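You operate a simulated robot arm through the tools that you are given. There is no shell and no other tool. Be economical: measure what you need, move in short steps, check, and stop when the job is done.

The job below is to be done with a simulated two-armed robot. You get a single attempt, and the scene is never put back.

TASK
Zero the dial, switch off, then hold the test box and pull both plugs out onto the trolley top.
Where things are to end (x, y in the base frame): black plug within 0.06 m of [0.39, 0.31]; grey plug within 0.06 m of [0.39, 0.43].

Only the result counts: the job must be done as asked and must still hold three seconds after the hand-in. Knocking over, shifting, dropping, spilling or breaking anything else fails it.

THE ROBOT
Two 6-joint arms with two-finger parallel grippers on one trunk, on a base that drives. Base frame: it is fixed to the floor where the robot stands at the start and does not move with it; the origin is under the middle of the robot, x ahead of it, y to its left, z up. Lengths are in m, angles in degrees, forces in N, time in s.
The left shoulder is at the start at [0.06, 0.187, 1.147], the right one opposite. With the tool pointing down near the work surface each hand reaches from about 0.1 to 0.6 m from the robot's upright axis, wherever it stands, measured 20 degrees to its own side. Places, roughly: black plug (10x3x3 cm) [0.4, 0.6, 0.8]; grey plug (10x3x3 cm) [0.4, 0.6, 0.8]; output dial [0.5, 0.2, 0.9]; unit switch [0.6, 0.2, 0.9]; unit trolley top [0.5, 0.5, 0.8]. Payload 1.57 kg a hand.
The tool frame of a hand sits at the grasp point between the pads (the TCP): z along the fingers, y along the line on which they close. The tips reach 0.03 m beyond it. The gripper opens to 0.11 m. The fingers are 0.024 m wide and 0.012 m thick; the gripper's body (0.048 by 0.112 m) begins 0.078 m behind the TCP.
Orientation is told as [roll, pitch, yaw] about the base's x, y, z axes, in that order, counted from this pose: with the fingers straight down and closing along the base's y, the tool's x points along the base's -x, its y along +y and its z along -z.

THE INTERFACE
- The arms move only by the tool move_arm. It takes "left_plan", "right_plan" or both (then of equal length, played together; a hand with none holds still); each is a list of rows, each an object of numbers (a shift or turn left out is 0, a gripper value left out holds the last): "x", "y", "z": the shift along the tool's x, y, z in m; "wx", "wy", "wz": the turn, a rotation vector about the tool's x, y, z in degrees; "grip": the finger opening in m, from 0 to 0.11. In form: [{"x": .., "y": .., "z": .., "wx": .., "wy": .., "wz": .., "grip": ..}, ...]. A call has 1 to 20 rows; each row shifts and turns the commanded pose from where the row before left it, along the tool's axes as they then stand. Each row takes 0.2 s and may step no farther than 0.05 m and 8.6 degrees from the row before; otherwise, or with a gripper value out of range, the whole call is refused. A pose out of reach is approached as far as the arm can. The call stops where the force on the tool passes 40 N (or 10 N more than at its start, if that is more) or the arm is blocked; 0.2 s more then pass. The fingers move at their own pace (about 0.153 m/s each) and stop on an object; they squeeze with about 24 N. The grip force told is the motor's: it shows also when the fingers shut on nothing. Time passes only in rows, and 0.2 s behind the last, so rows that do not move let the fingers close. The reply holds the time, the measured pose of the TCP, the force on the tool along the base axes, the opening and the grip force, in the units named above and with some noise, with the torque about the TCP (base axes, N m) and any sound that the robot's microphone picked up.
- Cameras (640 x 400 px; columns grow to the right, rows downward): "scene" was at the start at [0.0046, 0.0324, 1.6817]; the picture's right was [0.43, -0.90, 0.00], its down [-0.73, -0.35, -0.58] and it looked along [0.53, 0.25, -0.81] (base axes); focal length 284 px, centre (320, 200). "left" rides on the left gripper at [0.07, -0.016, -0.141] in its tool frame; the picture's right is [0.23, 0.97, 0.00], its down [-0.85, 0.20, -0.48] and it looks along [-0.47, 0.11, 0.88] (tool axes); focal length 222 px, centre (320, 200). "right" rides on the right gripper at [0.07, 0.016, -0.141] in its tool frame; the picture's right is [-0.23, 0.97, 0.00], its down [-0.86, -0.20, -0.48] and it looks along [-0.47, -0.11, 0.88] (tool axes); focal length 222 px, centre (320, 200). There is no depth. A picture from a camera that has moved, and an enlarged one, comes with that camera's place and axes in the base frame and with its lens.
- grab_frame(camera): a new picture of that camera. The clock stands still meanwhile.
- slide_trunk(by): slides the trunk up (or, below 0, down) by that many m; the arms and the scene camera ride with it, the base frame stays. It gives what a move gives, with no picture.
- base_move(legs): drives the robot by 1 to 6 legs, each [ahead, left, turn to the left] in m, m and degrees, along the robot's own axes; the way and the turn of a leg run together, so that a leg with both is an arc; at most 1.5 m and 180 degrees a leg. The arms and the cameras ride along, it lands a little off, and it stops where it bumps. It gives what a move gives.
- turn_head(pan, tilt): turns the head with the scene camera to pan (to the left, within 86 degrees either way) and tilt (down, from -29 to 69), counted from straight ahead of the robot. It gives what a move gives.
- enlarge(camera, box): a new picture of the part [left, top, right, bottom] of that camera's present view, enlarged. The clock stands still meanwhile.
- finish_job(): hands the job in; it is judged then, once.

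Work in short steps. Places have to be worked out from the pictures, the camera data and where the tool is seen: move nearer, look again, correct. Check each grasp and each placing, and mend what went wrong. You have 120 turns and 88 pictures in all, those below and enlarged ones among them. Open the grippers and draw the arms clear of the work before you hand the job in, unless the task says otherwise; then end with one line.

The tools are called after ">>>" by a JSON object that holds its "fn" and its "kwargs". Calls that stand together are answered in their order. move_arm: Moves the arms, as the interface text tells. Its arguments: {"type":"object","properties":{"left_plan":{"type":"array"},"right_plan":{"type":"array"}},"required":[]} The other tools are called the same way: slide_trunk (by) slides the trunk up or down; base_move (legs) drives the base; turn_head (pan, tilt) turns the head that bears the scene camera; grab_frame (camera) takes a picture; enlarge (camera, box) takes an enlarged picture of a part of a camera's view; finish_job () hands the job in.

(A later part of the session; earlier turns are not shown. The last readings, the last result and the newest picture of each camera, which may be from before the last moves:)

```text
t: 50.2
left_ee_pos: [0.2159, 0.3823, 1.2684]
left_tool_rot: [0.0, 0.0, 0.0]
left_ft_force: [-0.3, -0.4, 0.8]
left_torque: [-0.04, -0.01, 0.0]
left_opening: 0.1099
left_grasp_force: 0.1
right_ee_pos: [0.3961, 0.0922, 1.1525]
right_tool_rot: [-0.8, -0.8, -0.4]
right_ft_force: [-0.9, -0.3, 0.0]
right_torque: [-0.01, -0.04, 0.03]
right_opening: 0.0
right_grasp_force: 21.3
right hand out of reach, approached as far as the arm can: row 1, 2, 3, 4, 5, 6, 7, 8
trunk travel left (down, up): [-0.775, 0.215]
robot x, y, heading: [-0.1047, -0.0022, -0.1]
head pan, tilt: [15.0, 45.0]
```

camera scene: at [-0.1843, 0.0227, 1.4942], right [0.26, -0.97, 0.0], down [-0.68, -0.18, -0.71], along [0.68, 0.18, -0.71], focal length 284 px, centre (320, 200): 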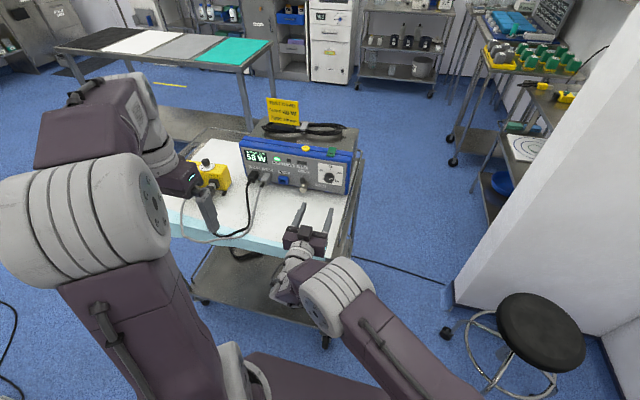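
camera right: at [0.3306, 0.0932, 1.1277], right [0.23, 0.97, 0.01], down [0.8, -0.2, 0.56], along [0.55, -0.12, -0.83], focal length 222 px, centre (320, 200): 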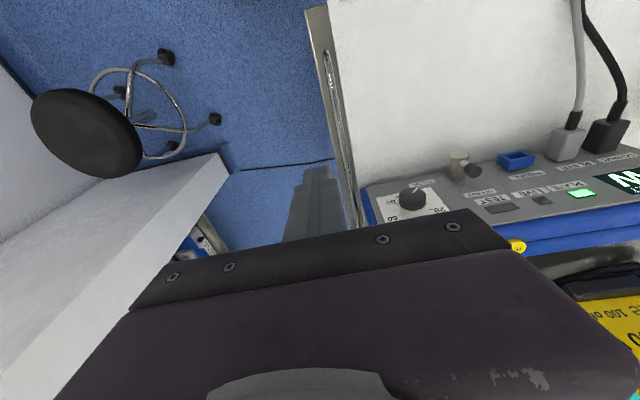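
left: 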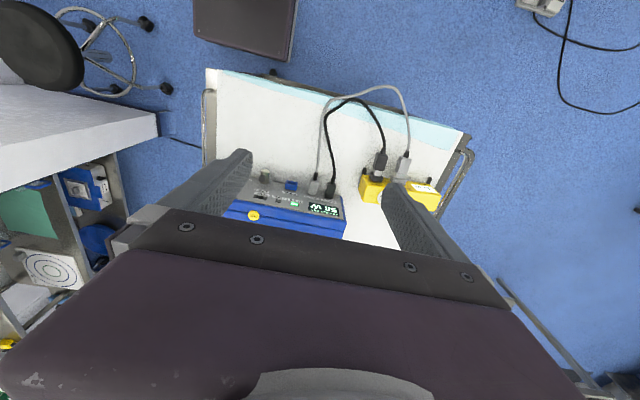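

Still too far. I drive forward 0.12 m and left 0.15 m (the hands are high, clear of everything), which also suits the later box work.

>>> {"fn": "base_move", "kwargs": {"legs": [[0.12, 0.15, 0]]}}

>>> {"fn": "turn_head", "kwargs": {"pan": 10, "tilt": 55}}

>>> {"fn": "grab_frame", "kwargs": {"camera": "scene"}}

>>> {"fn": "grab_frame", "kwargs": {"camera": "right"}}

```text
t: 51.8
left_ee_pos: [0.3355, 0.5262, 1.271]
left_tool_rot: [0.1, 0.0, -0.3]
left_ft_force: [-0.2, -1.3, 0.5]
left_torque: [0.02, -0.02, 0.01]
left_opening: 0.1097
left_grasp_force: 0.0
right_ee_pos: [0.5155, 0.2347, 1.1528]
right_tool_rot: [-0.7, -0.7, -0.5]
right_ft_force: [0.1, 0.2, 0.2]
right_torque: [-0.02, 0.02, -0.02]
right_opening: 0.0001
right_grasp_force: 21.0
trunk travel left (down, up): [-0.775, 0.215]
robot x, y, heading: [0.0157, 0.1485, -0.4]
head pan, tilt: [15.0, 45.0]
```

```text
t: 52.5
left_ee_pos: [0.3362, 0.5295, 1.269]
left_tool_rot: [0.0, 0.0, -0.2]
left_ft_force: [0.7, 0.7, -0.2]
left_torque: [-0.02, -0.02, 0.03]
left_opening: 0.1099
left_grasp_force: 0.0
right_ee_pos: [0.5153, 0.2371, 1.152]
right_tool_rot: [-0.9, -0.6, -0.5]
right_ft_force: [-0.7, 1.1, 0.2]
right_torque: [-0.02, 0.0, -0.02]
right_opening: 0.0
right_grasp_force: 21.6
trunk travel left (down, up): [-0.775, 0.215]
robot x, y, heading: [0.0149, 0.1507, -0.4]
head pan, tilt: [10.0, 55.0]
```

```text
56 pictures are left
camera scene: at [0.0263, 0.1613, 1.6808], right [0.17, -0.99, 0.0], down [-0.81, -0.14, -0.57], along [0.57, 0.1, -0.82], focal length 284 px, centre (320, 200)
```

scene: 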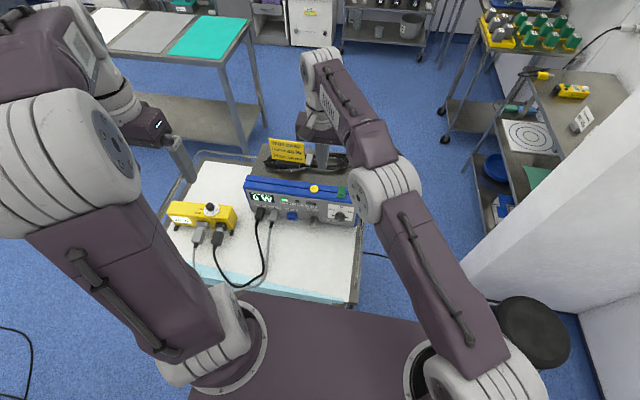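

```text
55 pictures are left
camera right: at [0.4444, 0.258, 1.2936], right [0.24, 0.97, -0.01], down [0.85, -0.2, 0.49], along [0.47, -0.13, -0.87], focal length 222 px, centre (320, 200)
```

right: 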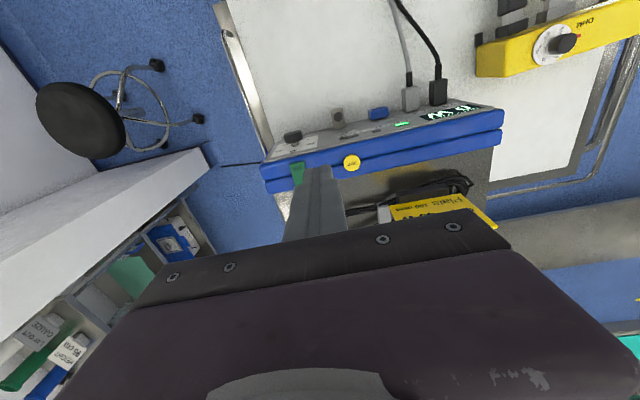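

Now in reach. Move over the rocker's far half: x +0.065, y −0.055, then down to z≈1.03.

>>> {"fn": "move_arm", "kwargs": {"right_plan": [{"y": -0.03, "x": -0.03}, {"y": -0.025, "x": -0.035}, {"z": 0.04}, {"z": 0.04}, {"z": 0.03}, {}]}}

>>> {"fn": "enlarge", "kwargs": {"camera": "scene", "box": [270, 125, 390, 215]}}

>>> {"fn": "enlarge", "kwargs": {"camera": "right", "box": [220, 80, 420, 240]}}

```text
t: 53.9
left_ee_pos: [0.3367, 0.5297, 1.2695]
left_tool_rot: [0.1, 0.0, -0.3]
left_ft_force: [0.3, 0.6, -0.2]
left_torque: [-0.01, -0.02, 0.0]
left_opening: 0.11
left_grasp_force: 0.1
right_ee_pos: [0.5519, 0.1673, 1.0357]
right_tool_rot: [-0.7, -0.8, -0.5]
right_ft_force: [-0.5, -0.5, 0.4]
right_torque: [0.0, 0.05, -0.03]
right_opening: 0.0
right_grasp_force: 21.7
right hand out of reach, approached as far as the arm can: row 1, 2
trunk travel left (down, up): [-0.775, 0.215]
robot x, y, heading: [0.016, 0.1487, -0.2]
head pan, tilt: [10.0, 55.0]
```

```text
4.44 times, centred on (330, 170) of scene
camera zoom: at [0.025, 0.1609, 1.6808], right [0.17, -0.99, 0.0], down [-0.81, -0.14, -0.57], along [0.57, 0.1, -0.82], focal length 1263 px, centre (276, 333)
```

zoom: 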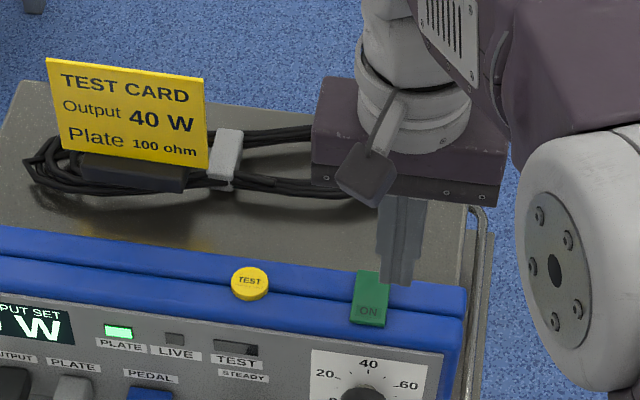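

```text
2.50 times, centred on (320, 160) of right
camera zoom: at [0.4807, 0.1879, 1.1775], right [0.24, 0.97, -0.01], down [0.85, -0.2, 0.49], along [0.48, -0.13, -0.87], focal length 555 px, centre (320, 300)
```

zoom: 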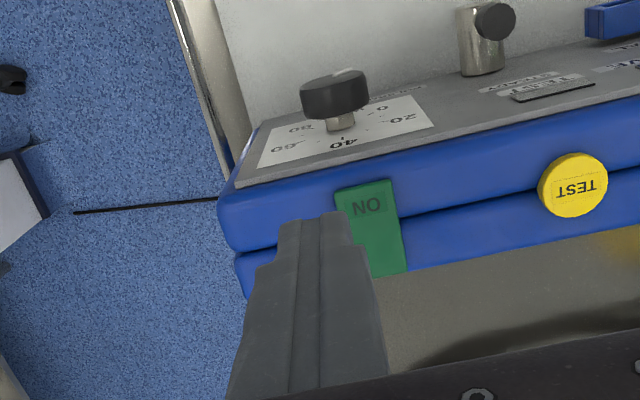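

Refined: rocker spans x≈0.56–0.605, y≈0.185, z≈0.935. Shift to (0.595, 0.186).

>>> {"fn": "move_arm", "kwargs": {"right_plan": [{"y": 0.019, "x": -0.015}, {"x": -0.028}, {"z": 0.02}, {}]}}

>>> {"fn": "enlarge", "kwargs": {"camera": "scene", "box": [270, 125, 390, 215]}}

>>> {"fn": "enlarge", "kwargs": {"camera": "right", "box": [220, 80, 420, 240]}}

```text
t: 54.9
left_ee_pos: [0.3375, 0.529, 1.2686]
left_tool_rot: [-0.1, -0.1, -0.4]
left_ft_force: [0.1, 0.1, -0.1]
left_torque: [-0.04, -0.02, 0.01]
left_opening: 0.11
left_grasp_force: 0.0
right_ee_pos: [0.5701, 0.179, 1.0142]
right_tool_rot: [-0.9, -0.6, -0.6]
right_ft_force: [0.6, 0.4, -0.2]
right_torque: [-0.01, -0.03, -0.02]
right_opening: 0.0
right_grasp_force: 21.7
right hand out of reach, approached as far as the arm can: row 1, 2
trunk travel left (down, up): [-0.775, 0.215]
robot x, y, heading: [0.02, 0.1484, -0.2]
head pan, tilt: [10.0, 55.0]
```

```text
4.44 times, centred on (330, 170) of scene
camera zoom: at [0.0261, 0.1609, 1.6807], right [0.17, -0.99, 0.0], down [-0.81, -0.14, -0.57], along [0.57, 0.1, -0.82], focal length 1263 px, centre (276, 333)
```

zoom: 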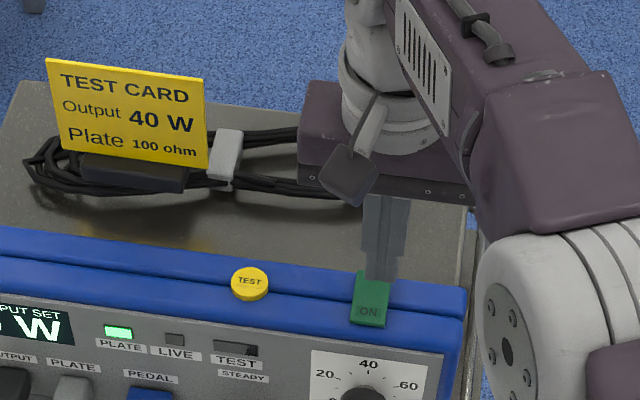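

```text
2.50 times, centred on (320, 160) of right
camera zoom: at [0.4986, 0.1985, 1.1566], right [0.24, 0.97, -0.01], down [0.85, -0.2, 0.49], along [0.47, -0.13, -0.87], focal length 555 px, centre (320, 300)
```

zoom: 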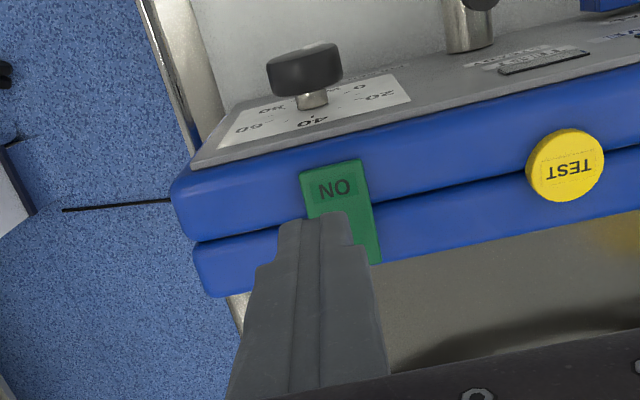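

I'm at the reach edge; pitching the tool forward 20° brings the wrist back, then I can advance to x≈0.595 at the tip.

>>> {"fn": "move_arm", "kwargs": {"right_plan": [{"wy": -7}, {"wy": -7}, {"wy": -6}, {"x": -0.012, "z": 0.004, "y": 0.006}, {}]}}

>>> {"fn": "enlarge", "kwargs": {"camera": "right", "box": [220, 80, 420, 240]}}

```text
t: 56.1
left_ee_pos: [0.3361, 0.5293, 1.2693]
left_tool_rot: [0.1, 0.1, -0.2]
left_ft_force: [1.1, -0.8, 0.1]
left_torque: [0.0, 0.0, -0.03]
left_opening: 0.1099
left_grasp_force: 0.0
right_ee_pos: [0.584, 0.1844, 1.0163]
right_tool_rot: [-0.9, -20.7, -0.1]
right_ft_force: [-0.5, -0.5, 0.2]
right_torque: [-0.02, 0.01, 0.01]
right_opening: 0.0
right_grasp_force: 21.2
trunk travel left (down, up): [-0.775, 0.215]
robot x, y, heading: [0.0167, 0.1469, -0.5]
head pan, tilt: [10.0, 55.0]
```

```text
2.50 times, centred on (320, 160) of right
camera zoom: at [0.4685, 0.2042, 1.1245], right [0.22, 0.97, 0.07], down [0.63, -0.2, 0.75], along [0.75, -0.13, -0.66], focal length 555 px, centre (320, 300)
```

zoom: 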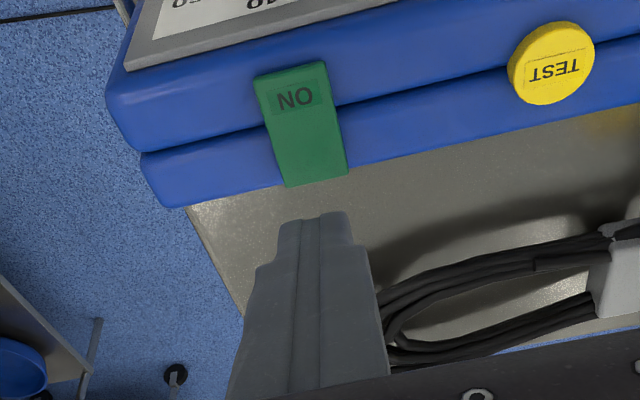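

Tip is above the rocker's far half. Descend gently until contact.

>>> {"fn": "move_arm", "kwargs": {"right_plan": [{"z": 0.0024, "x": -0.0065}, {"z": 0.0112, "x": 0.0042}, {"z": 0.0112, "x": 0.0042}, {"z": 0.0094, "x": 0.0035}, {"z": 0.0047, "x": 0.0018}, {}]}}

>>> {"fn": "enlarge", "kwargs": {"camera": "scene", "box": [270, 125, 390, 215]}}

```text
t: 57.5
left_ee_pos: [0.3353, 0.5282, 1.2699]
left_tool_rot: [0.1, 0.0, -0.2]
left_ft_force: [-1.0, 0.3, -0.4]
left_torque: [0.01, 0.01, -0.01]
left_opening: 0.1101
left_grasp_force: 0.0
right_ee_pos: [0.5916, 0.1834, 0.9766]
right_tool_rot: [-0.8, -20.6, -0.2]
right_ft_force: [0.4, 0.8, 1.9]
right_torque: [0.02, -0.02, -0.01]
right_opening: 0.0002
right_grasp_force: 21.1
trunk travel left (down, up): [-0.775, 0.215]
robot x, y, heading: [0.0143, 0.1447, -0.4]
head pan, tilt: [10.0, 55.0]
```

```text
4.44 times, centred on (330, 170) of scene
camera zoom: at [0.0254, 0.1604, 1.6808], right [0.17, -0.99, 0.0], down [-0.81, -0.14, -0.57], along [0.57, 0.1, -0.82], focal length 1263 px, centre (276, 333)
```

zoom: 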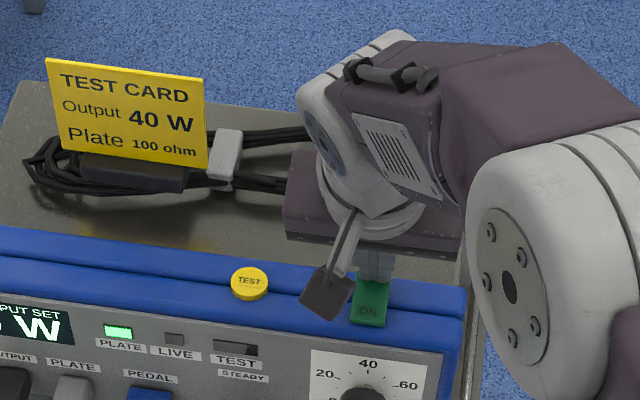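

Touching now (≈2 N). Press a few millimetres more.

>>> {"fn": "move_arm", "kwargs": {"right_plan": [{"z": 0.0028, "x": 0.0011}, {"z": 0.0028, "x": 0.0011}, {"z": 0.0028, "x": 0.0011}]}}

>>> {"fn": "enlarge", "kwargs": {"camera": "scene", "box": [240, 125, 390, 225]}}

```text
t: 58.3
left_ee_pos: [0.3318, 0.528, 1.2722]
left_tool_rot: [0.1, -0.2, -0.3]
left_ft_force: [0.3, -0.7, -0.5]
left_torque: [0.0, 0.01, 0.0]
left_opening: 0.1103
left_grasp_force: 0.1
right_ee_pos: [0.5902, 0.1826, 0.9743]
right_tool_rot: [-0.5, -21.4, -0.4]
right_ft_force: [5.0, -6.2, 40.6]
right_torque: [-0.26, -0.13, -0.46]
right_opening: 0.0
right_grasp_force: 21.8
trunk travel left (down, up): [-0.775, 0.215]
robot x, y, heading: [0.0187, 0.1494, -0.6]
head pan, tilt: [10.0, 55.0]
```

```text
4.00 times, centred on (315, 175) of scene
camera zoom: at [0.0197, 0.1582, 1.6815], right [0.17, -0.99, 0.0], down [-0.81, -0.14, -0.58], along [0.57, 0.1, -0.82], focal length 1136 px, centre (340, 300)
```

zoom: 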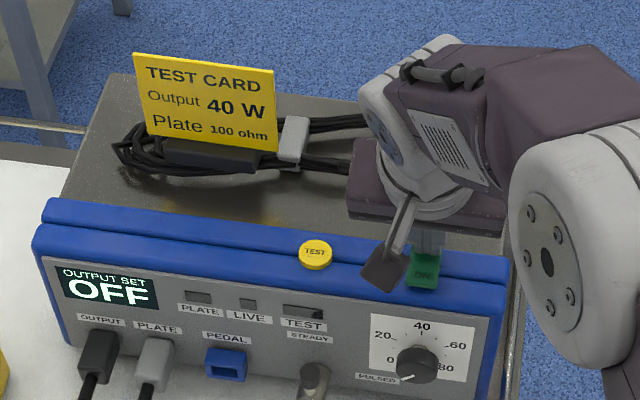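

The display shows OFF. I lift straight off.

>>> {"fn": "move_arm", "kwargs": {"right_plan": [{"z": -0.019, "x": -0.007}, {"z": -0.037, "x": -0.014}, {"z": -0.037, "x": -0.014}, {"z": -0.037, "x": -0.014}, {"z": -0.037, "x": -0.014}]}}

>>> {"fn": "enlarge", "kwargs": {"camera": "scene", "box": [160, 125, 390, 280]}}

>>> {"fn": "grab_frame", "kwargs": {"camera": "left"}}

```text
t: 59.5
left_ee_pos: [0.3348, 0.5281, 1.2702]
left_tool_rot: [0.1, -0.1, -0.2]
left_ft_force: [-0.1, -0.3, -0.4]
left_torque: [0.0, -0.01, -0.01]
left_opening: 0.1096
left_grasp_force: 0.0
right_ee_pos: [0.5888, 0.1855, 1.1446]
right_tool_rot: [-0.8, -20.5, -0.2]
right_ft_force: [0.5, 0.4, 0.7]
right_torque: [0.03, -0.03, -0.02]
right_opening: 0.0
right_grasp_force: 21.4
trunk travel left (down, up): [-0.775, 0.215]
robot x, y, heading: [0.0164, 0.146, -0.3]
head pan, tilt: [10.0, 55.0]
```

```text
2.58 times, centred on (275, 202) of scene
camera zoom: at [0.0239, 0.16, 1.6807], right [0.17, -0.99, 0.0], down [-0.81, -0.14, -0.57], along [0.57, 0.1, -0.82], focal length 733 px, centre (436, 194)
```

zoom: 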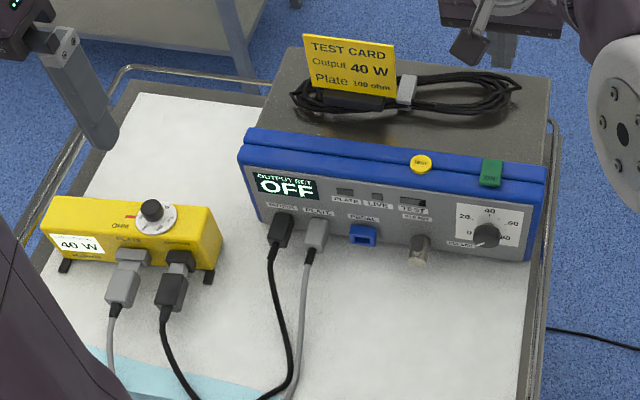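

```text
46 pictures are left
camera left: at [0.2647, 0.5131, 1.4106], right [-0.22, 0.98, 0.0], down [0.86, 0.19, 0.48], along [0.47, 0.11, -0.88], focal length 222 px, centre (320, 200)
```

left: 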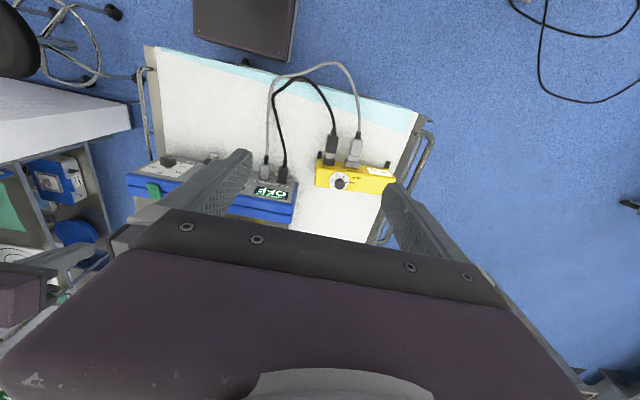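

Switched off. Now I measure the test box and plugs closely.

>>> {"fn": "enlarge", "kwargs": {"camera": "left", "box": [290, 115, 420, 205]}}

>>> {"fn": "enlarge", "kwargs": {"camera": "scene", "box": [160, 185, 270, 265]}}

```text
4.44 times, centred on (355, 160) of left
camera zoom: at [0.2647, 0.5131, 1.4106], right [-0.22, 0.98, 0.0], down [0.86, 0.19, 0.48], along [0.47, 0.11, -0.88], focal length 987 px, centre (164, 378)
```

zoom: 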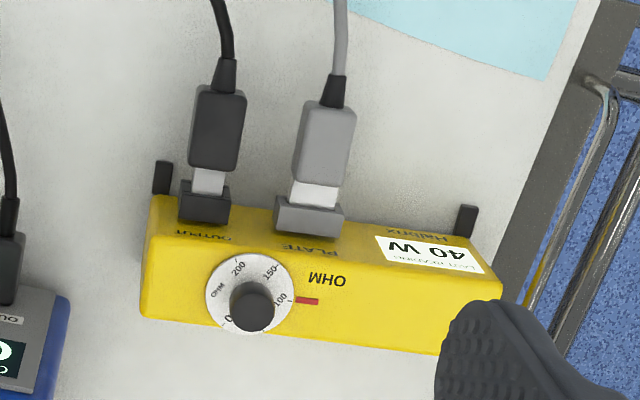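

```text
5.00 times, centred on (215, 225) of scene
camera zoom: at [0.0239, 0.16, 1.6807], right [0.17, -0.99, 0.0], down [-0.81, -0.14, -0.57], along [0.57, 0.1, -0.82], focal length 1420 px, centre (845, 75)
```

zoom: 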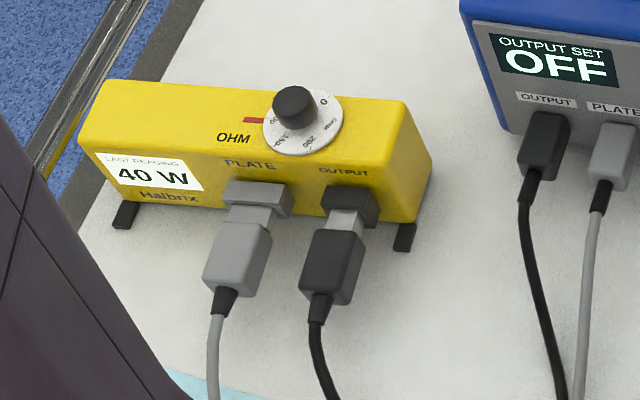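

Estimates: box back-top-right corner (0.517, 0.558, 0.864), left end y≈0.77, depth ≈0.06, yaw ≈5°; black plug (0.404, 0.578, 0.815), grey (0.403, 0.649, 0.815). I retract the right hand, then drive 0.3 m left so that left holds and right pulls.

>>> {"fn": "move_arm", "kwargs": {"right_plan": [{"wy": 7, "grip": 0.05}, {"wy": 7}, {"wy": 6.5}, {"x": 0.04}, {"x": 0.04}, {"x": 0.04}, {"x": 0.04}, {"x": 0.04}]}}

>>> {"fn": "base_move", "kwargs": {"legs": [[0, 0.3, 0]]}}

>>> {"fn": "turn_head", "kwargs": {"pan": 10, "tilt": 60}}

>>> {"fn": "grab_frame", "kwargs": {"camera": "scene"}}

```text
t: 61.3
left_ee_pos: [0.3346, 0.5295, 1.27]
left_tool_rot: [0.1, -0.1, -0.2]
left_ft_force: [-0.5, -0.1, 0.4]
left_torque: [-0.01, -0.06, -0.01]
left_opening: 0.1098
left_grasp_force: 0.1
right_ee_pos: [0.3505, 0.1735, 1.1404]
right_tool_rot: [-0.8, -0.3, -0.6]
right_ft_force: [-0.2, -0.2, -0.7]
right_torque: [0.01, -0.01, 0.04]
right_opening: 0.0503
right_grasp_force: 0.1
right hand out of reach, approached as far as the arm can: row 2, 3
trunk travel left (down, up): [-0.775, 0.215]
robot x, y, heading: [0.0179, 0.1476, -0.2]
head pan, tilt: [10.0, 55.0]
```

```text
t: 63.3
left_ee_pos: [0.3383, 0.8292, 1.2702]
left_tool_rot: [0.1, 0.0, -0.3]
left_ft_force: [0.3, 0.1, -0.6]
left_torque: [0.0, 0.0, 0.02]
left_opening: 0.1097
left_grasp_force: 0.0
right_ee_pos: [0.3525, 0.4724, 1.1397]
right_tool_rot: [-0.7, -0.2, -0.5]
right_ft_force: [-0.7, 0.1, 0.3]
right_torque: [-0.02, -0.01, 0.0]
right_opening: 0.0502
right_grasp_force: 0.0
trunk travel left (down, up): [-0.775, 0.215]
robot x, y, heading: [0.0171, 0.4488, -0.3]
head pan, tilt: [10.0, 55.0]
```

```text
t: 64.0
left_ee_pos: [0.3375, 0.8309, 1.2686]
left_tool_rot: [0.1, 0.0, -0.3]
left_ft_force: [0.5, -0.1, 0.2]
left_torque: [0.03, 0.02, 0.02]
left_opening: 0.1101
left_grasp_force: 0.0
right_ee_pos: [0.3533, 0.4757, 1.1395]
right_tool_rot: [-0.9, -0.1, -0.6]
right_ft_force: [0.3, 0.0, -0.4]
right_torque: [0.04, 0.01, 0.0]
right_opening: 0.0499
right_grasp_force: 0.1
trunk travel left (down, up): [-0.775, 0.215]
robot x, y, heading: [0.0195, 0.4476, -0.4]
head pan, tilt: [10.0, 60.0]
```

```text
43 pictures are left
camera scene: at [0.0218, 0.4615, 1.6747], right [0.17, -0.99, 0.0], down [-0.85, -0.15, -0.5], along [0.49, 0.08, -0.87], focal length 284 px, centre (320, 200)
```

scene: 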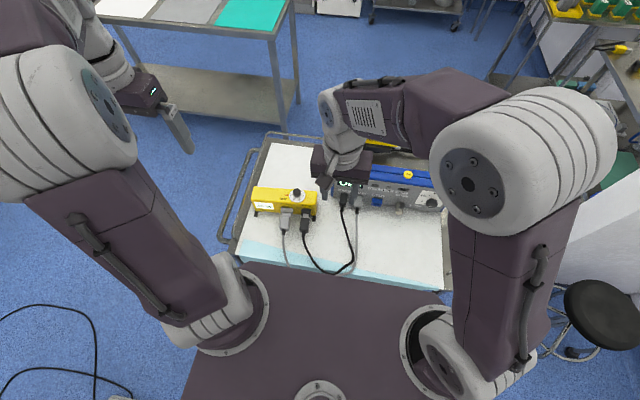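

Good position. Rotate the left hand ~+85° about its axis so it closes along x, and look down at the box.

>>> {"fn": "move_arm", "kwargs": {"left_plan": [{"wz": 8.5}, {"wz": 8.5}, {"wz": 8.5}, {"wz": 8.5}, {"wz": 8.5}, {"wz": 8.5}, {"wz": 8.5}, {"wz": 8.5}, {"wz": 8.5}, {"wz": 8.5}, {"x": -0.04, "y": 0.03}, {"x": -0.04, "y": 0.03}, {"z": 0.04, "y": 0.03}, {"z": 0.04, "y": 0.02}, {"z": 0.04}, {"z": 0.04}]}}

>>> {"fn": "grab_frame", "kwargs": {"camera": "left"}}

>>> {"fn": "enlarge", "kwargs": {"camera": "scene", "box": [210, 160, 370, 260]}}

```text
t: 67.4
left_ee_pos: [0.4523, 0.7617, 1.1069]
left_tool_rot: [-0.1, -0.1, -85.3]
left_ft_force: [-0.1, -0.1, -0.2]
left_torque: [-0.04, 0.0, -0.01]
left_opening: 0.11
left_grasp_force: 0.0
right_ee_pos: [0.3543, 0.4756, 1.1383]
right_tool_rot: [-0.9, 0.0, -0.5]
right_ft_force: [0.6, 0.1, -0.8]
right_torque: [-0.03, -0.01, 0.0]
right_opening: 0.0499
right_grasp_force: 0.0
trunk travel left (down, up): [-0.775, 0.215]
robot x, y, heading: [0.0161, 0.4506, -0.3]
head pan, tilt: [10.0, 60.0]
```

```text
42 pictures are left
camera left: at [0.4303, 0.8286, 1.2488], right [0.95, 0.31, 0.0], down [0.27, -0.84, 0.48], along [0.15, -0.46, -0.88], focal length 222 px, centre (320, 200)
```

left: 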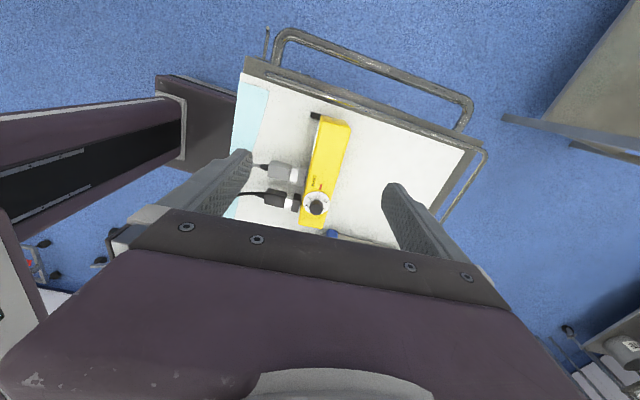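

```text
4.00 times, centred on (290, 210) of scene
camera zoom: at [0.0229, 0.4626, 1.6747], right [0.17, -0.99, 0.0], down [-0.85, -0.15, -0.5], along [0.49, 0.08, -0.87], focal length 1136 px, centre (440, 160)
```

zoom: 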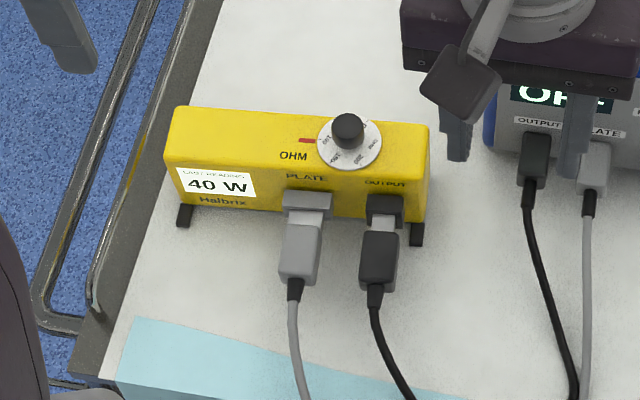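

Enlarge the left view for the box edges.

>>> {"fn": "enlarge", "kwargs": {"camera": "left", "box": [230, 95, 400, 245]}}

```text
2.67 times, centred on (315, 170) of left
camera zoom: at [0.4303, 0.8286, 1.2488], right [0.95, 0.31, 0.0], down [0.27, -0.84, 0.48], along [0.15, -0.46, -0.88], focal length 592 px, centre (333, 280)
```

zoom: 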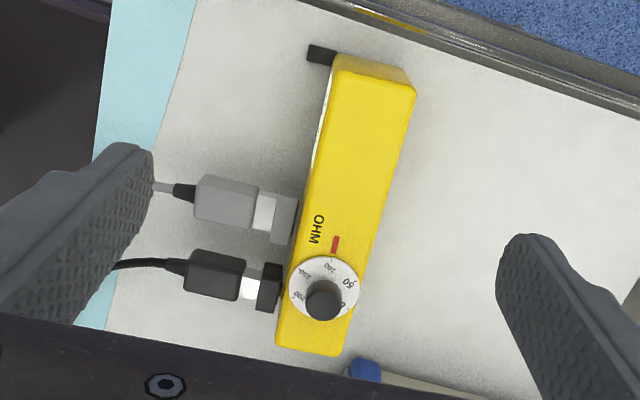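

Box top at its left end: x 0.452–0.503, yaw ≈5°, matched by the tool yaw −85.3°. Move the left hand over (0.4805, 0.735) and down to z≈0.92, then check.

>>> {"fn": "move_arm", "kwargs": {"left_plan": [{"x": -0.015, "y": 0.013}, {"x": -0.0139, "y": 0.0129}, {"z": 0.04}, {"z": 0.04}, {"z": 0.04}, {"z": 0.04}, {"z": 0.027}, {}]}}

>>> {"fn": "grab_frame", "kwargs": {"camera": "left"}}

>>> {"fn": "enlarge", "kwargs": {"camera": "scene", "box": [210, 160, 370, 260]}}

```text
t: 69.2
left_ee_pos: [0.4844, 0.7335, 0.924]
left_tool_rot: [0.1, 0.2, -85.3]
left_ft_force: [0.0, -0.4, 0.1]
left_torque: [-0.02, -0.01, -0.02]
left_opening: 0.1101
left_grasp_force: 0.1
right_ee_pos: [0.3522, 0.4744, 1.1392]
right_tool_rot: [-0.8, -0.2, -0.4]
right_ft_force: [0.6, -0.2, 0.0]
right_torque: [0.02, -0.01, 0.0]
right_opening: 0.0498
right_grasp_force: 0.1
trunk travel left (down, up): [-0.775, 0.215]
robot x, y, heading: [0.016, 0.447, -0.5]
head pan, tilt: [10.0, 60.0]
```

```text
39 pictures are left
camera left: at [0.462, 0.8035, 1.064], right [0.95, 0.31, 0.0], down [0.27, -0.84, 0.48], along [0.15, -0.45, -0.88], focal length 222 px, centre (320, 200)
```

left: 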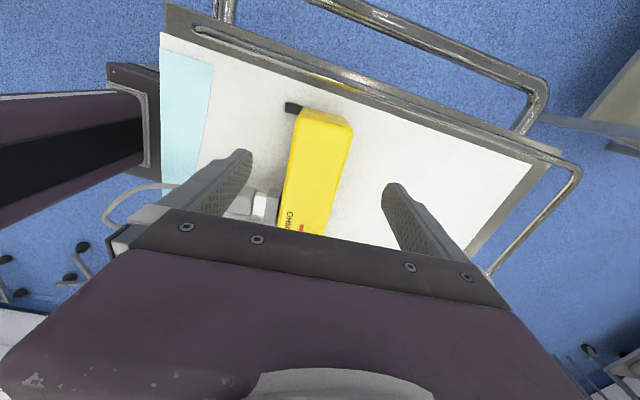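

```text
4.00 times, centred on (290, 210) of scene
camera zoom: at [0.0215, 0.4612, 1.6747], right [0.17, -0.99, 0.0], down [-0.85, -0.15, -0.5], along [0.49, 0.08, -0.87], focal length 1136 px, centre (440, 160)
```

zoom: 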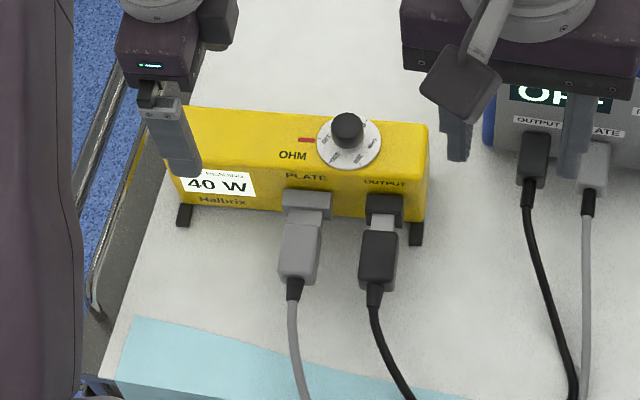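

Well centred (box centre x≈0.483 vs TCP 0.484). Descend to z≈0.84 and close.

>>> {"fn": "move_arm", "kwargs": {"left_plan": [{"z": 0.03}, {"z": 0.03}, {"z": 0.024}, {}, {"grip": 0.065}, {"grip": 0.04}, {}, {}]}}

>>> {"fn": "enlarge", "kwargs": {"camera": "scene", "box": [210, 160, 370, 260]}}

```text
t: 71.0
left_ee_pos: [0.4831, 0.7355, 0.8388]
left_tool_rot: [0.1, 0.0, -85.3]
left_ft_force: [-1.0, -0.6, -0.3]
left_torque: [-0.08, 0.05, -0.16]
left_opening: 0.0557
left_grasp_force: 23.7
right_ee_pos: [0.3535, 0.475, 1.1392]
right_tool_rot: [-0.8, -0.1, -0.4]
right_ft_force: [0.8, 0.4, -0.8]
right_torque: [0.01, 0.0, 0.0]
right_opening: 0.0501
right_grasp_force: 0.0
trunk travel left (down, up): [-0.775, 0.215]
robot x, y, heading: [0.0171, 0.4497, -0.4]
head pan, tilt: [10.0, 60.0]
```

```text
4.00 times, centred on (290, 210) of scene
camera zoom: at [0.022, 0.4617, 1.6747], right [0.17, -0.99, 0.0], down [-0.85, -0.15, -0.5], along [0.49, 0.08, -0.87], focal length 1136 px, centre (440, 160)
```

zoom: 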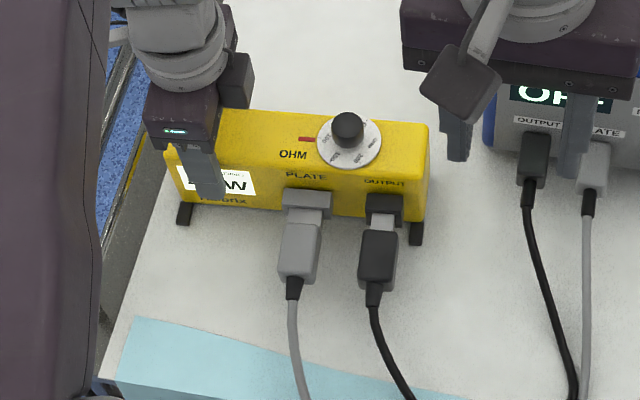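

Box is held (0.056) and didn't move. Now bring the right hand above the black plug with +5° yaw for a close look.

>>> {"fn": "move_arm", "kwargs": {"right_plan": [{"wz": -5.6, "grip": 0.05}, {"x": -0.02, "y": 0.035}, {"x": -0.02, "y": 0.035}, {"x": -0.018, "y": 0.03}, {"z": 0.04}, {"z": 0.04}, {"z": 0.04}, {"z": 0.04}, {"z": 0.02}, {}]}}

>>> {"fn": "grab_frame", "kwargs": {"camera": "right"}}

>>> {"fn": "enlarge", "kwargs": {"camera": "scene", "box": [210, 160, 370, 260]}}

```text
t: 73.2
left_ee_pos: [0.4833, 0.7361, 0.8381]
left_tool_rot: [0.0, 0.0, -85.4]
left_ft_force: [-0.1, 0.1, 0.4]
left_torque: [-0.12, 0.04, -0.1]
left_opening: 0.0557
left_grasp_force: 23.6
right_ee_pos: [0.4036, 0.5767, 0.9577]
right_tool_rot: [-0.7, -0.1, 5.0]
right_ft_force: [0.5, -0.8, 0.9]
right_torque: [0.0, -0.04, 0.0]
right_opening: 0.05
right_grasp_force: 0.0
trunk travel left (down, up): [-0.775, 0.215]
robot x, y, heading: [0.0177, 0.449, -0.5]
head pan, tilt: [10.0, 60.0]
```

```text
36 pictures are left
camera right: at [0.3315, 0.5906, 1.0998], right [0.14, 0.99, -0.01], down [0.87, -0.12, 0.48], along [0.48, -0.08, -0.88], focal length 222 px, centre (320, 200)
```

right: 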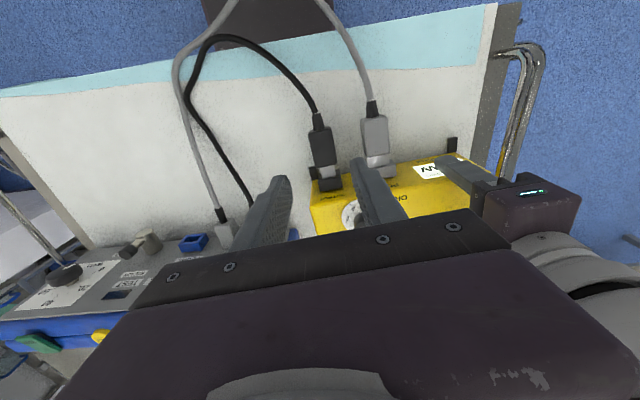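

```text
4.00 times, centred on (290, 210) of scene
camera zoom: at [0.022, 0.4617, 1.6747], right [0.17, -0.99, 0.0], down [-0.85, -0.15, -0.5], along [0.49, 0.08, -0.87], focal length 1136 px, centre (440, 160)
```

zoom: 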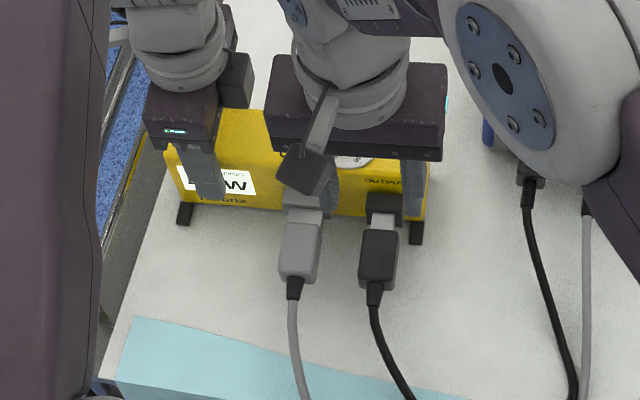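

The black plug body centre is at (0.404, 0.578), right under the tool. Descend to z≈0.815 and close.

>>> {"fn": "move_arm", "kwargs": {"right_plan": [{"z": 0.04, "y": 0.001}, {"z": 0.04}, {"z": 0.04}, {"z": 0.022}, {}, {"grip": 0.015}, {}, {}]}}

>>> {"fn": "enlarge", "kwargs": {"camera": "scene", "box": [210, 160, 370, 260]}}

```text
t: 75.0
left_ee_pos: [0.4837, 0.735, 0.8388]
left_tool_rot: [0.0, 0.0, -85.4]
left_ft_force: [-1.1, -0.9, 0.2]
left_torque: [-0.4, 0.08, -0.03]
left_opening: 0.0559
left_grasp_force: 24.1
right_ee_pos: [0.4029, 0.5773, 0.8151]
right_tool_rot: [-0.9, 0.0, 5.1]
right_ft_force: [0.3, 1.2, -3.0]
right_torque: [0.05, 0.21, 0.07]
right_opening: 0.0296
right_grasp_force: 24.2
trunk travel left (down, up): [-0.775, 0.215]
robot x, y, heading: [0.0184, 0.4464, -0.1]
head pan, tilt: [10.0, 60.0]
```

```text
4.00 times, centred on (290, 210) of scene
camera zoom: at [0.0224, 0.4618, 1.6747], right [0.17, -0.99, 0.0], down [-0.85, -0.15, -0.5], along [0.49, 0.08, -0.87], focal length 1136 px, centre (440, 160)
```

zoom: 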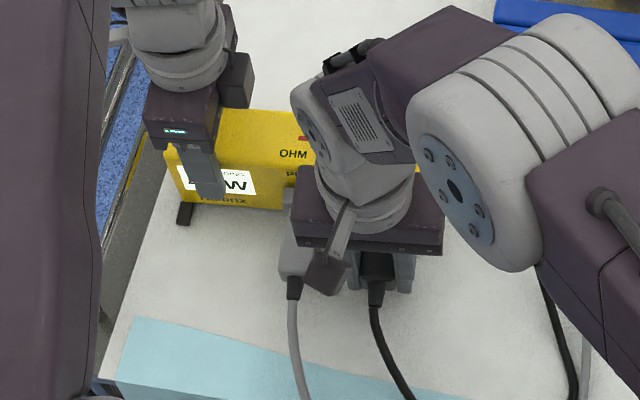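

Gripped (0.030). Pull straight out along the tool's +x in small steps.

>>> {"fn": "move_arm", "kwargs": {"right_plan": [{"x": 0.004}, {"x": 0.004}, {"x": 0.004}, {"x": 0.004}, {"x": 0.004}, {"x": 0.004}, {"x": 0.004}, {"x": 0.004}, {"x": 0.004}, {"x": 0.004}]}}

>>> {"fn": "enlarge", "kwargs": {"camera": "scene", "box": [210, 160, 370, 260]}}

```text
t: 77.2
left_ee_pos: [0.4834, 0.7346, 0.8392]
left_tool_rot: [0.0, 0.1, -85.3]
left_ft_force: [-0.2, 0.1, -0.8]
left_torque: [0.22, -0.03, -0.01]
left_opening: 0.0558
left_grasp_force: 24.0
right_ee_pos: [0.3647, 0.5715, 0.8167]
right_tool_rot: [-0.9, 0.0, 5.1]
right_ft_force: [-0.4, -0.3, -0.2]
right_torque: [-0.01, -0.02, 0.02]
right_opening: 0.0295
right_grasp_force: 23.9
trunk travel left (down, up): [-0.775, 0.215]
robot x, y, heading: [0.0163, 0.4502, -0.4]
head pan, tilt: [10.0, 60.0]
```

```text
4.00 times, centred on (290, 210) of scene
camera zoom: at [0.0223, 0.4618, 1.6747], right [0.17, -0.99, 0.0], down [-0.85, -0.15, -0.5], along [0.49, 0.08, -0.87], focal length 1136 px, centre (440, 160)
```

zoom: 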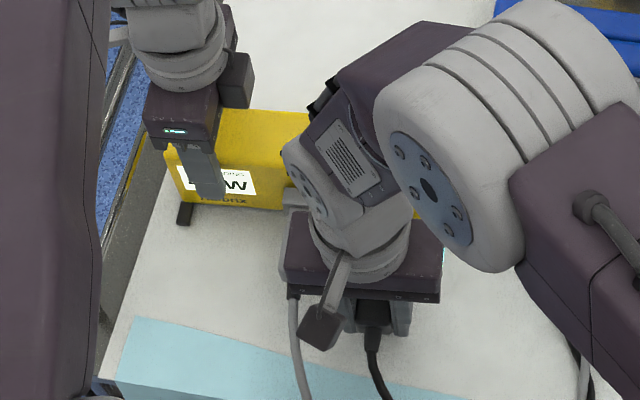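

The pull went slack, so the plug is free. Draw a bit further, lift, carry to (0.39, 0.31), staying high over the cables.

>>> {"fn": "move_arm", "kwargs": {"right_plan": [{"x": 0.01}, {"x": 0.01}, {"z": -0.03}, {"z": -0.03}, {"z": -0.03}, {"z": -0.02}, {"y": -0.04}, {"y": -0.04}, {"y": -0.04}, {"y": -0.04}, {"y": -0.04}, {"y": -0.04}, {"x": -0.03, "y": -0.014}, {}]}}

>>> {"fn": "grab_frame", "kwargs": {"camera": "right"}}

>>> {"fn": "grab_frame", "kwargs": {"camera": "scene"}}

```text
t: 80.2
left_ee_pos: [0.4831, 0.7347, 0.8395]
left_tool_rot: [-0.1, 0.0, -85.3]
left_ft_force: [-0.1, 0.2, -0.4]
left_torque: [0.24, -0.06, 0.03]
left_opening: 0.0557
left_grasp_force: 24.3
right_ee_pos: [0.3977, 0.3197, 0.9304]
right_tool_rot: [-0.9, -0.1, 5.1]
right_ft_force: [-0.1, 0.2, -0.7]
right_torque: [0.01, -0.04, 0.0]
right_opening: 0.0294
right_grasp_force: 24.0
trunk travel left (down, up): [-0.775, 0.215]
robot x, y, heading: [0.0154, 0.4446, -0.2]
head pan, tilt: [10.0, 60.0]
```

```text
32 pictures are left
camera right: at [0.3262, 0.3325, 1.0731], right [0.14, 0.99, -0.01], down [0.87, -0.12, 0.48], along [0.48, -0.08, -0.88], focal length 222 px, centre (320, 200)
```

right: 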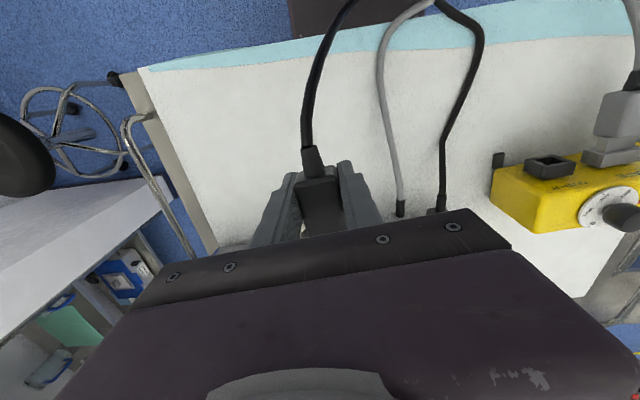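

```text
31 pictures are left
camera scene: at [0.0218, 0.462, 1.6747], right [0.17, -0.99, 0.0], down [-0.85, -0.15, -0.5], along [0.49, 0.08, -0.87], focal length 284 px, centre (320, 200)
```

scene: 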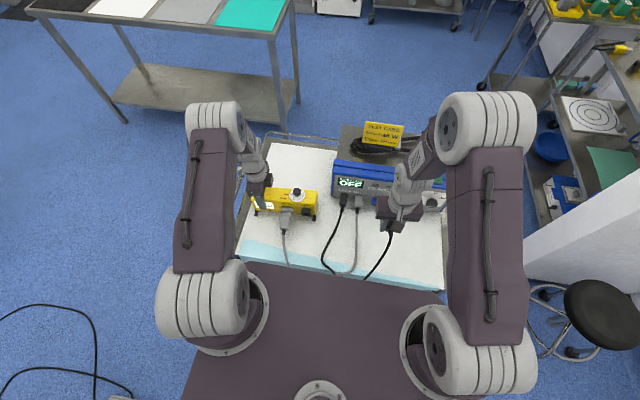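

The black plug is free and in hand. Lower toward the trolley top at (0.39, 0.311), in small steps at the end.

>>> {"fn": "move_arm", "kwargs": {"right_plan": [{"x": 0.007, "y": -0.009, "z": 0.03}, {"z": 0.03}, {"z": 0.03}, {"z": 0.02}, {"z": 0.01}, {"z": 0.005}, {}]}}

>>> {"fn": "enlarge", "kwargs": {"camera": "right", "box": [240, 120, 420, 240]}}

```text
t: 81.8
left_ee_pos: [0.4841, 0.7357, 0.8388]
left_tool_rot: [0.0, 0.2, -85.3]
left_ft_force: [-0.3, 0.3, -1.2]
left_torque: [0.27, -0.04, 0.01]
left_opening: 0.0556
left_grasp_force: 23.3
right_ee_pos: [0.3913, 0.3098, 0.805]
right_tool_rot: [-0.8, 0.0, 5.1]
right_ft_force: [0.3, -0.6, -0.8]
right_torque: [0.01, 0.01, -0.06]
right_opening: 0.0294
right_grasp_force: 23.8
trunk travel left (down, up): [-0.775, 0.215]
robot x, y, heading: [0.0181, 0.4489, -0.2]
head pan, tilt: [10.0, 60.0]
```

```text
3.33 times, centred on (330, 180) of right
camera zoom: at [0.319, 0.3233, 0.9476], right [0.14, 0.99, -0.01], down [0.87, -0.12, 0.48], along [0.47, -0.08, -0.88], focal length 740 px, centre (287, 267)
```

zoom: 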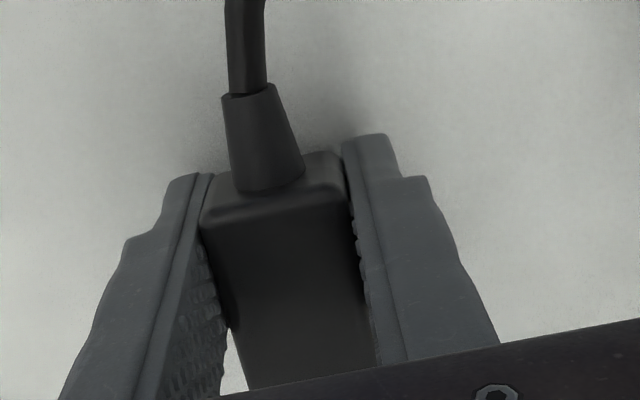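

No contact yet; continue in 2 mm steps.

>>> {"fn": "move_arm", "kwargs": {"right_plan": [{"z": 0.002}, {"z": 0.002}, {"z": 0.002}, {"z": 0.001}, {}]}}

```text
t: 83.0
left_ee_pos: [0.4813, 0.7349, 0.84]
left_tool_rot: [0.2, 0.0, -85.3]
left_ft_force: [-1.0, -0.4, -0.3]
left_torque: [0.28, -0.05, -0.01]
left_opening: 0.056
left_grasp_force: 24.0
right_ee_pos: [0.39, 0.3114, 0.8008]
right_tool_rot: [-0.9, -0.2, 5.0]
right_ft_force: [5.1, -6.5, 39.1]
right_torque: [0.62, 0.23, 0.03]
right_opening: 0.0296
right_grasp_force: 24.1
trunk travel left (down, up): [-0.775, 0.215]
robot x, y, heading: [0.0225, 0.4457, -0.2]
head pan, tilt: [10.0, 60.0]
```

Contact with the top. Ease off slightly, open, and withdraw upward.

>>> {"fn": "move_arm", "kwargs": {"right_plan": [{"z": -0.003}, {"grip": 0.045}, {}, {"grip": 0.055}, {}, {"z": -0.02}, {"z": -0.04}, {"z": -0.04}, {"z": -0.04}, {}]}}

>>> {"fn": "grab_frame", "kwargs": {"camera": "right"}}

```text
t: 85.2
left_ee_pos: [0.4835, 0.7352, 0.8387]
left_tool_rot: [0.0, 0.0, -85.3]
left_ft_force: [0.7, 0.6, -0.2]
left_torque: [0.32, 0.0, 0.05]
left_opening: 0.0559
left_grasp_force: 23.9
right_ee_pos: [0.3896, 0.3122, 0.9417]
right_tool_rot: [-0.8, 0.1, 5.1]
right_ft_force: [0.5, -0.4, -0.1]
right_torque: [0.0, 0.03, 0.0]
right_opening: 0.0549
right_grasp_force: 0.2
trunk travel left (down, up): [-0.775, 0.215]
robot x, y, heading: [0.0159, 0.4491, -0.3]
head pan, tilt: [10.0, 60.0]
```

```text
29 pictures are left
camera right: at [0.3181, 0.3269, 1.0841], right [0.14, 0.99, -0.01], down [0.87, -0.12, 0.48], along [0.48, -0.08, -0.88], focal length 222 px, centre (320, 200)
```

right: 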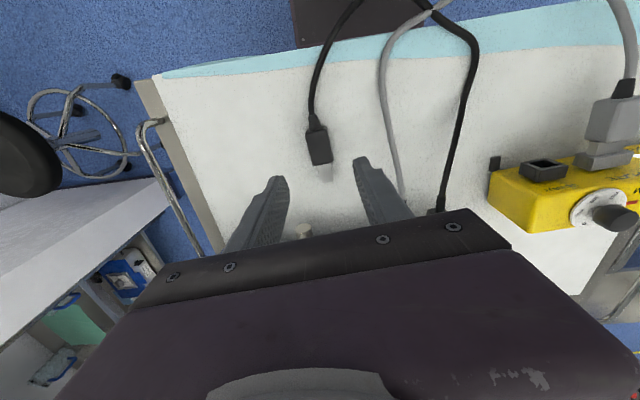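

Black plug lies at about (0.40, 0.31). Now move above the grey plug at (0.397, 0.644).

>>> {"fn": "move_arm", "kwargs": {"right_plan": [{"z": -0.02, "grip": 0.05}, {"y": 0.045, "x": -0.004}, {"y": 0.045, "x": -0.004}, {"y": 0.045, "x": -0.005}, {"y": 0.045, "x": -0.005}, {"y": 0.045, "x": -0.005}, {"y": 0.045, "x": -0.005}, {"y": 0.04, "x": -0.005}, {"y": 0.02, "x": -0.003}, {}]}}

>>> {"fn": "grab_frame", "kwargs": {"camera": "right"}}

>>> {"fn": "grab_frame", "kwargs": {"camera": "scene"}}

```text
t: 87.4
left_ee_pos: [0.4827, 0.7365, 0.8389]
left_tool_rot: [-0.1, 0.1, -85.3]
left_ft_force: [-0.4, 0.1, -1.0]
left_torque: [0.24, -0.03, 0.03]
left_opening: 0.056
left_grasp_force: 23.9
right_ee_pos: [0.3972, 0.6449, 0.9571]
right_tool_rot: [-0.9, 0.1, 5.1]
right_ft_force: [-0.2, -0.6, 0.9]
right_torque: [-0.02, 0.03, -0.01]
right_opening: 0.0502
right_grasp_force: 0.1
trunk travel left (down, up): [-0.775, 0.215]
robot x, y, heading: [0.0146, 0.4496, -0.4]
head pan, tilt: [10.0, 60.0]
```

```text
28 pictures are left
camera right: at [0.3245, 0.6589, 1.0993], right [0.14, 0.99, -0.01], down [0.87, -0.12, 0.48], along [0.48, -0.08, -0.88], focal length 222 px, centre (320, 200)
```

right: 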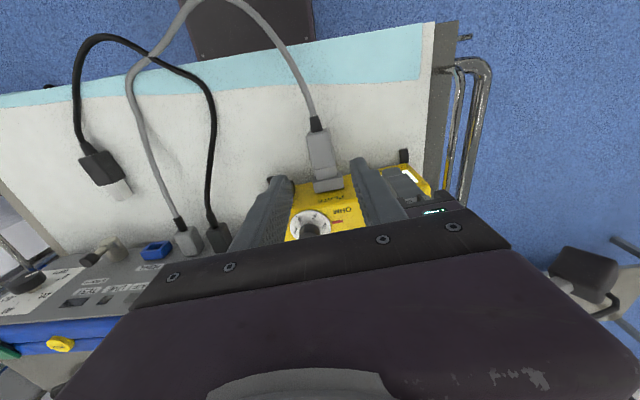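

```text
27 pictures are left
camera scene: at [0.0224, 0.4615, 1.6747], right [0.17, -0.99, 0.0], down [-0.85, -0.15, -0.5], along [0.49, 0.08, -0.87], focal length 284 px, centre (320, 200)
```

scene: 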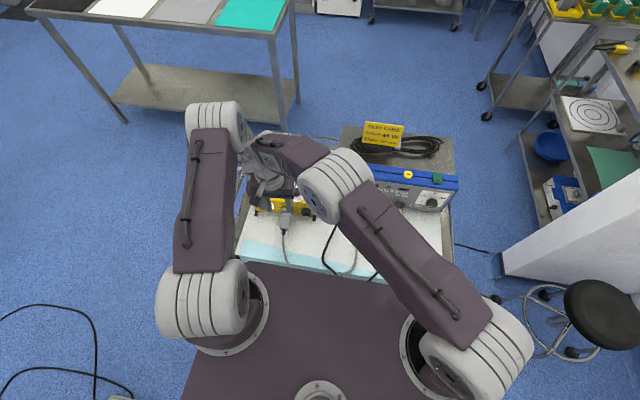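

Grey plug body at (0.403, 0.643) beneath the tool. Descend and close.

>>> {"fn": "move_arm", "kwargs": {"right_plan": [{"z": 0.04, "y": -0.0015}, {"z": 0.04}, {"z": 0.04}, {"z": 0.022}, {}, {"grip": 0.015}, {}, {}]}}

>>> {"fn": "enlarge", "kwargs": {"camera": "scene", "box": [210, 160, 370, 260]}}

```text
t: 89.2
left_ee_pos: [0.4832, 0.7356, 0.839]
left_tool_rot: [0.0, -0.1, -85.4]
left_ft_force: [0.0, -3.5, 3.0]
left_torque: [-0.39, 0.14, 0.11]
left_opening: 0.0557
left_grasp_force: 24.2
right_ee_pos: [0.3942, 0.6405, 0.8128]
right_tool_rot: [-0.8, 0.0, 5.0]
right_ft_force: [0.0, 3.9, -5.3]
right_torque: [0.07, 0.33, 0.19]
right_opening: 0.0297
right_grasp_force: 23.9
trunk travel left (down, up): [-0.775, 0.215]
robot x, y, heading: [0.019, 0.4501, -0.2]
head pan, tilt: [10.0, 60.0]
```

```text
4.00 times, centred on (290, 210) of scene
camera zoom: at [0.0223, 0.4618, 1.6747], right [0.17, -0.99, 0.0], down [-0.85, -0.15, -0.5], along [0.49, 0.08, -0.87], focal length 1136 px, centre (440, 160)
```

zoom: 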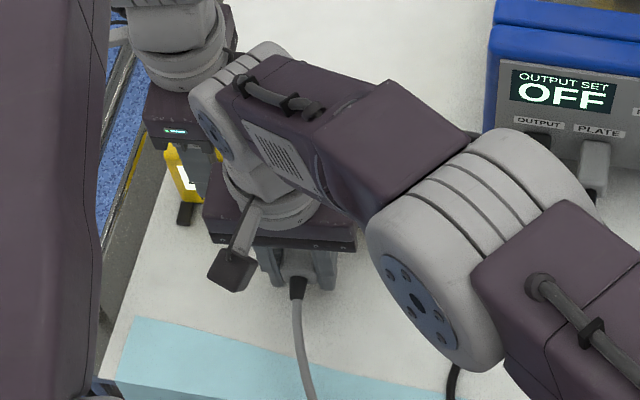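

Gripped with small loads. Pull out along tool +x.

>>> {"fn": "move_arm", "kwargs": {"right_plan": [{"x": 0.004}, {"x": 0.004}, {"x": 0.004}, {"x": 0.004}, {"x": 0.004}, {"x": 0.004}, {"x": 0.004}, {"x": 0.004}, {"x": 0.004}, {"x": 0.004}, {"x": 0.01}]}}

```text
t: 91.6
left_ee_pos: [0.4822, 0.7342, 0.8392]
left_tool_rot: [-0.1, 0.0, -85.2]
left_ft_force: [0.2, -0.3, 0.3]
left_torque: [0.18, 0.0, -0.04]
left_opening: 0.056
left_grasp_force: 23.7
right_ee_pos: [0.3481, 0.6375, 0.8143]
right_tool_rot: [-0.8, -0.2, 5.2]
right_ft_force: [-0.4, 0.1, 0.1]
right_torque: [-0.03, -0.01, 0.02]
right_opening: 0.0294
right_grasp_force: 24.4
trunk travel left (down, up): [-0.775, 0.215]
robot x, y, heading: [0.0182, 0.4499, -0.4]
head pan, tilt: [10.0, 60.0]
```

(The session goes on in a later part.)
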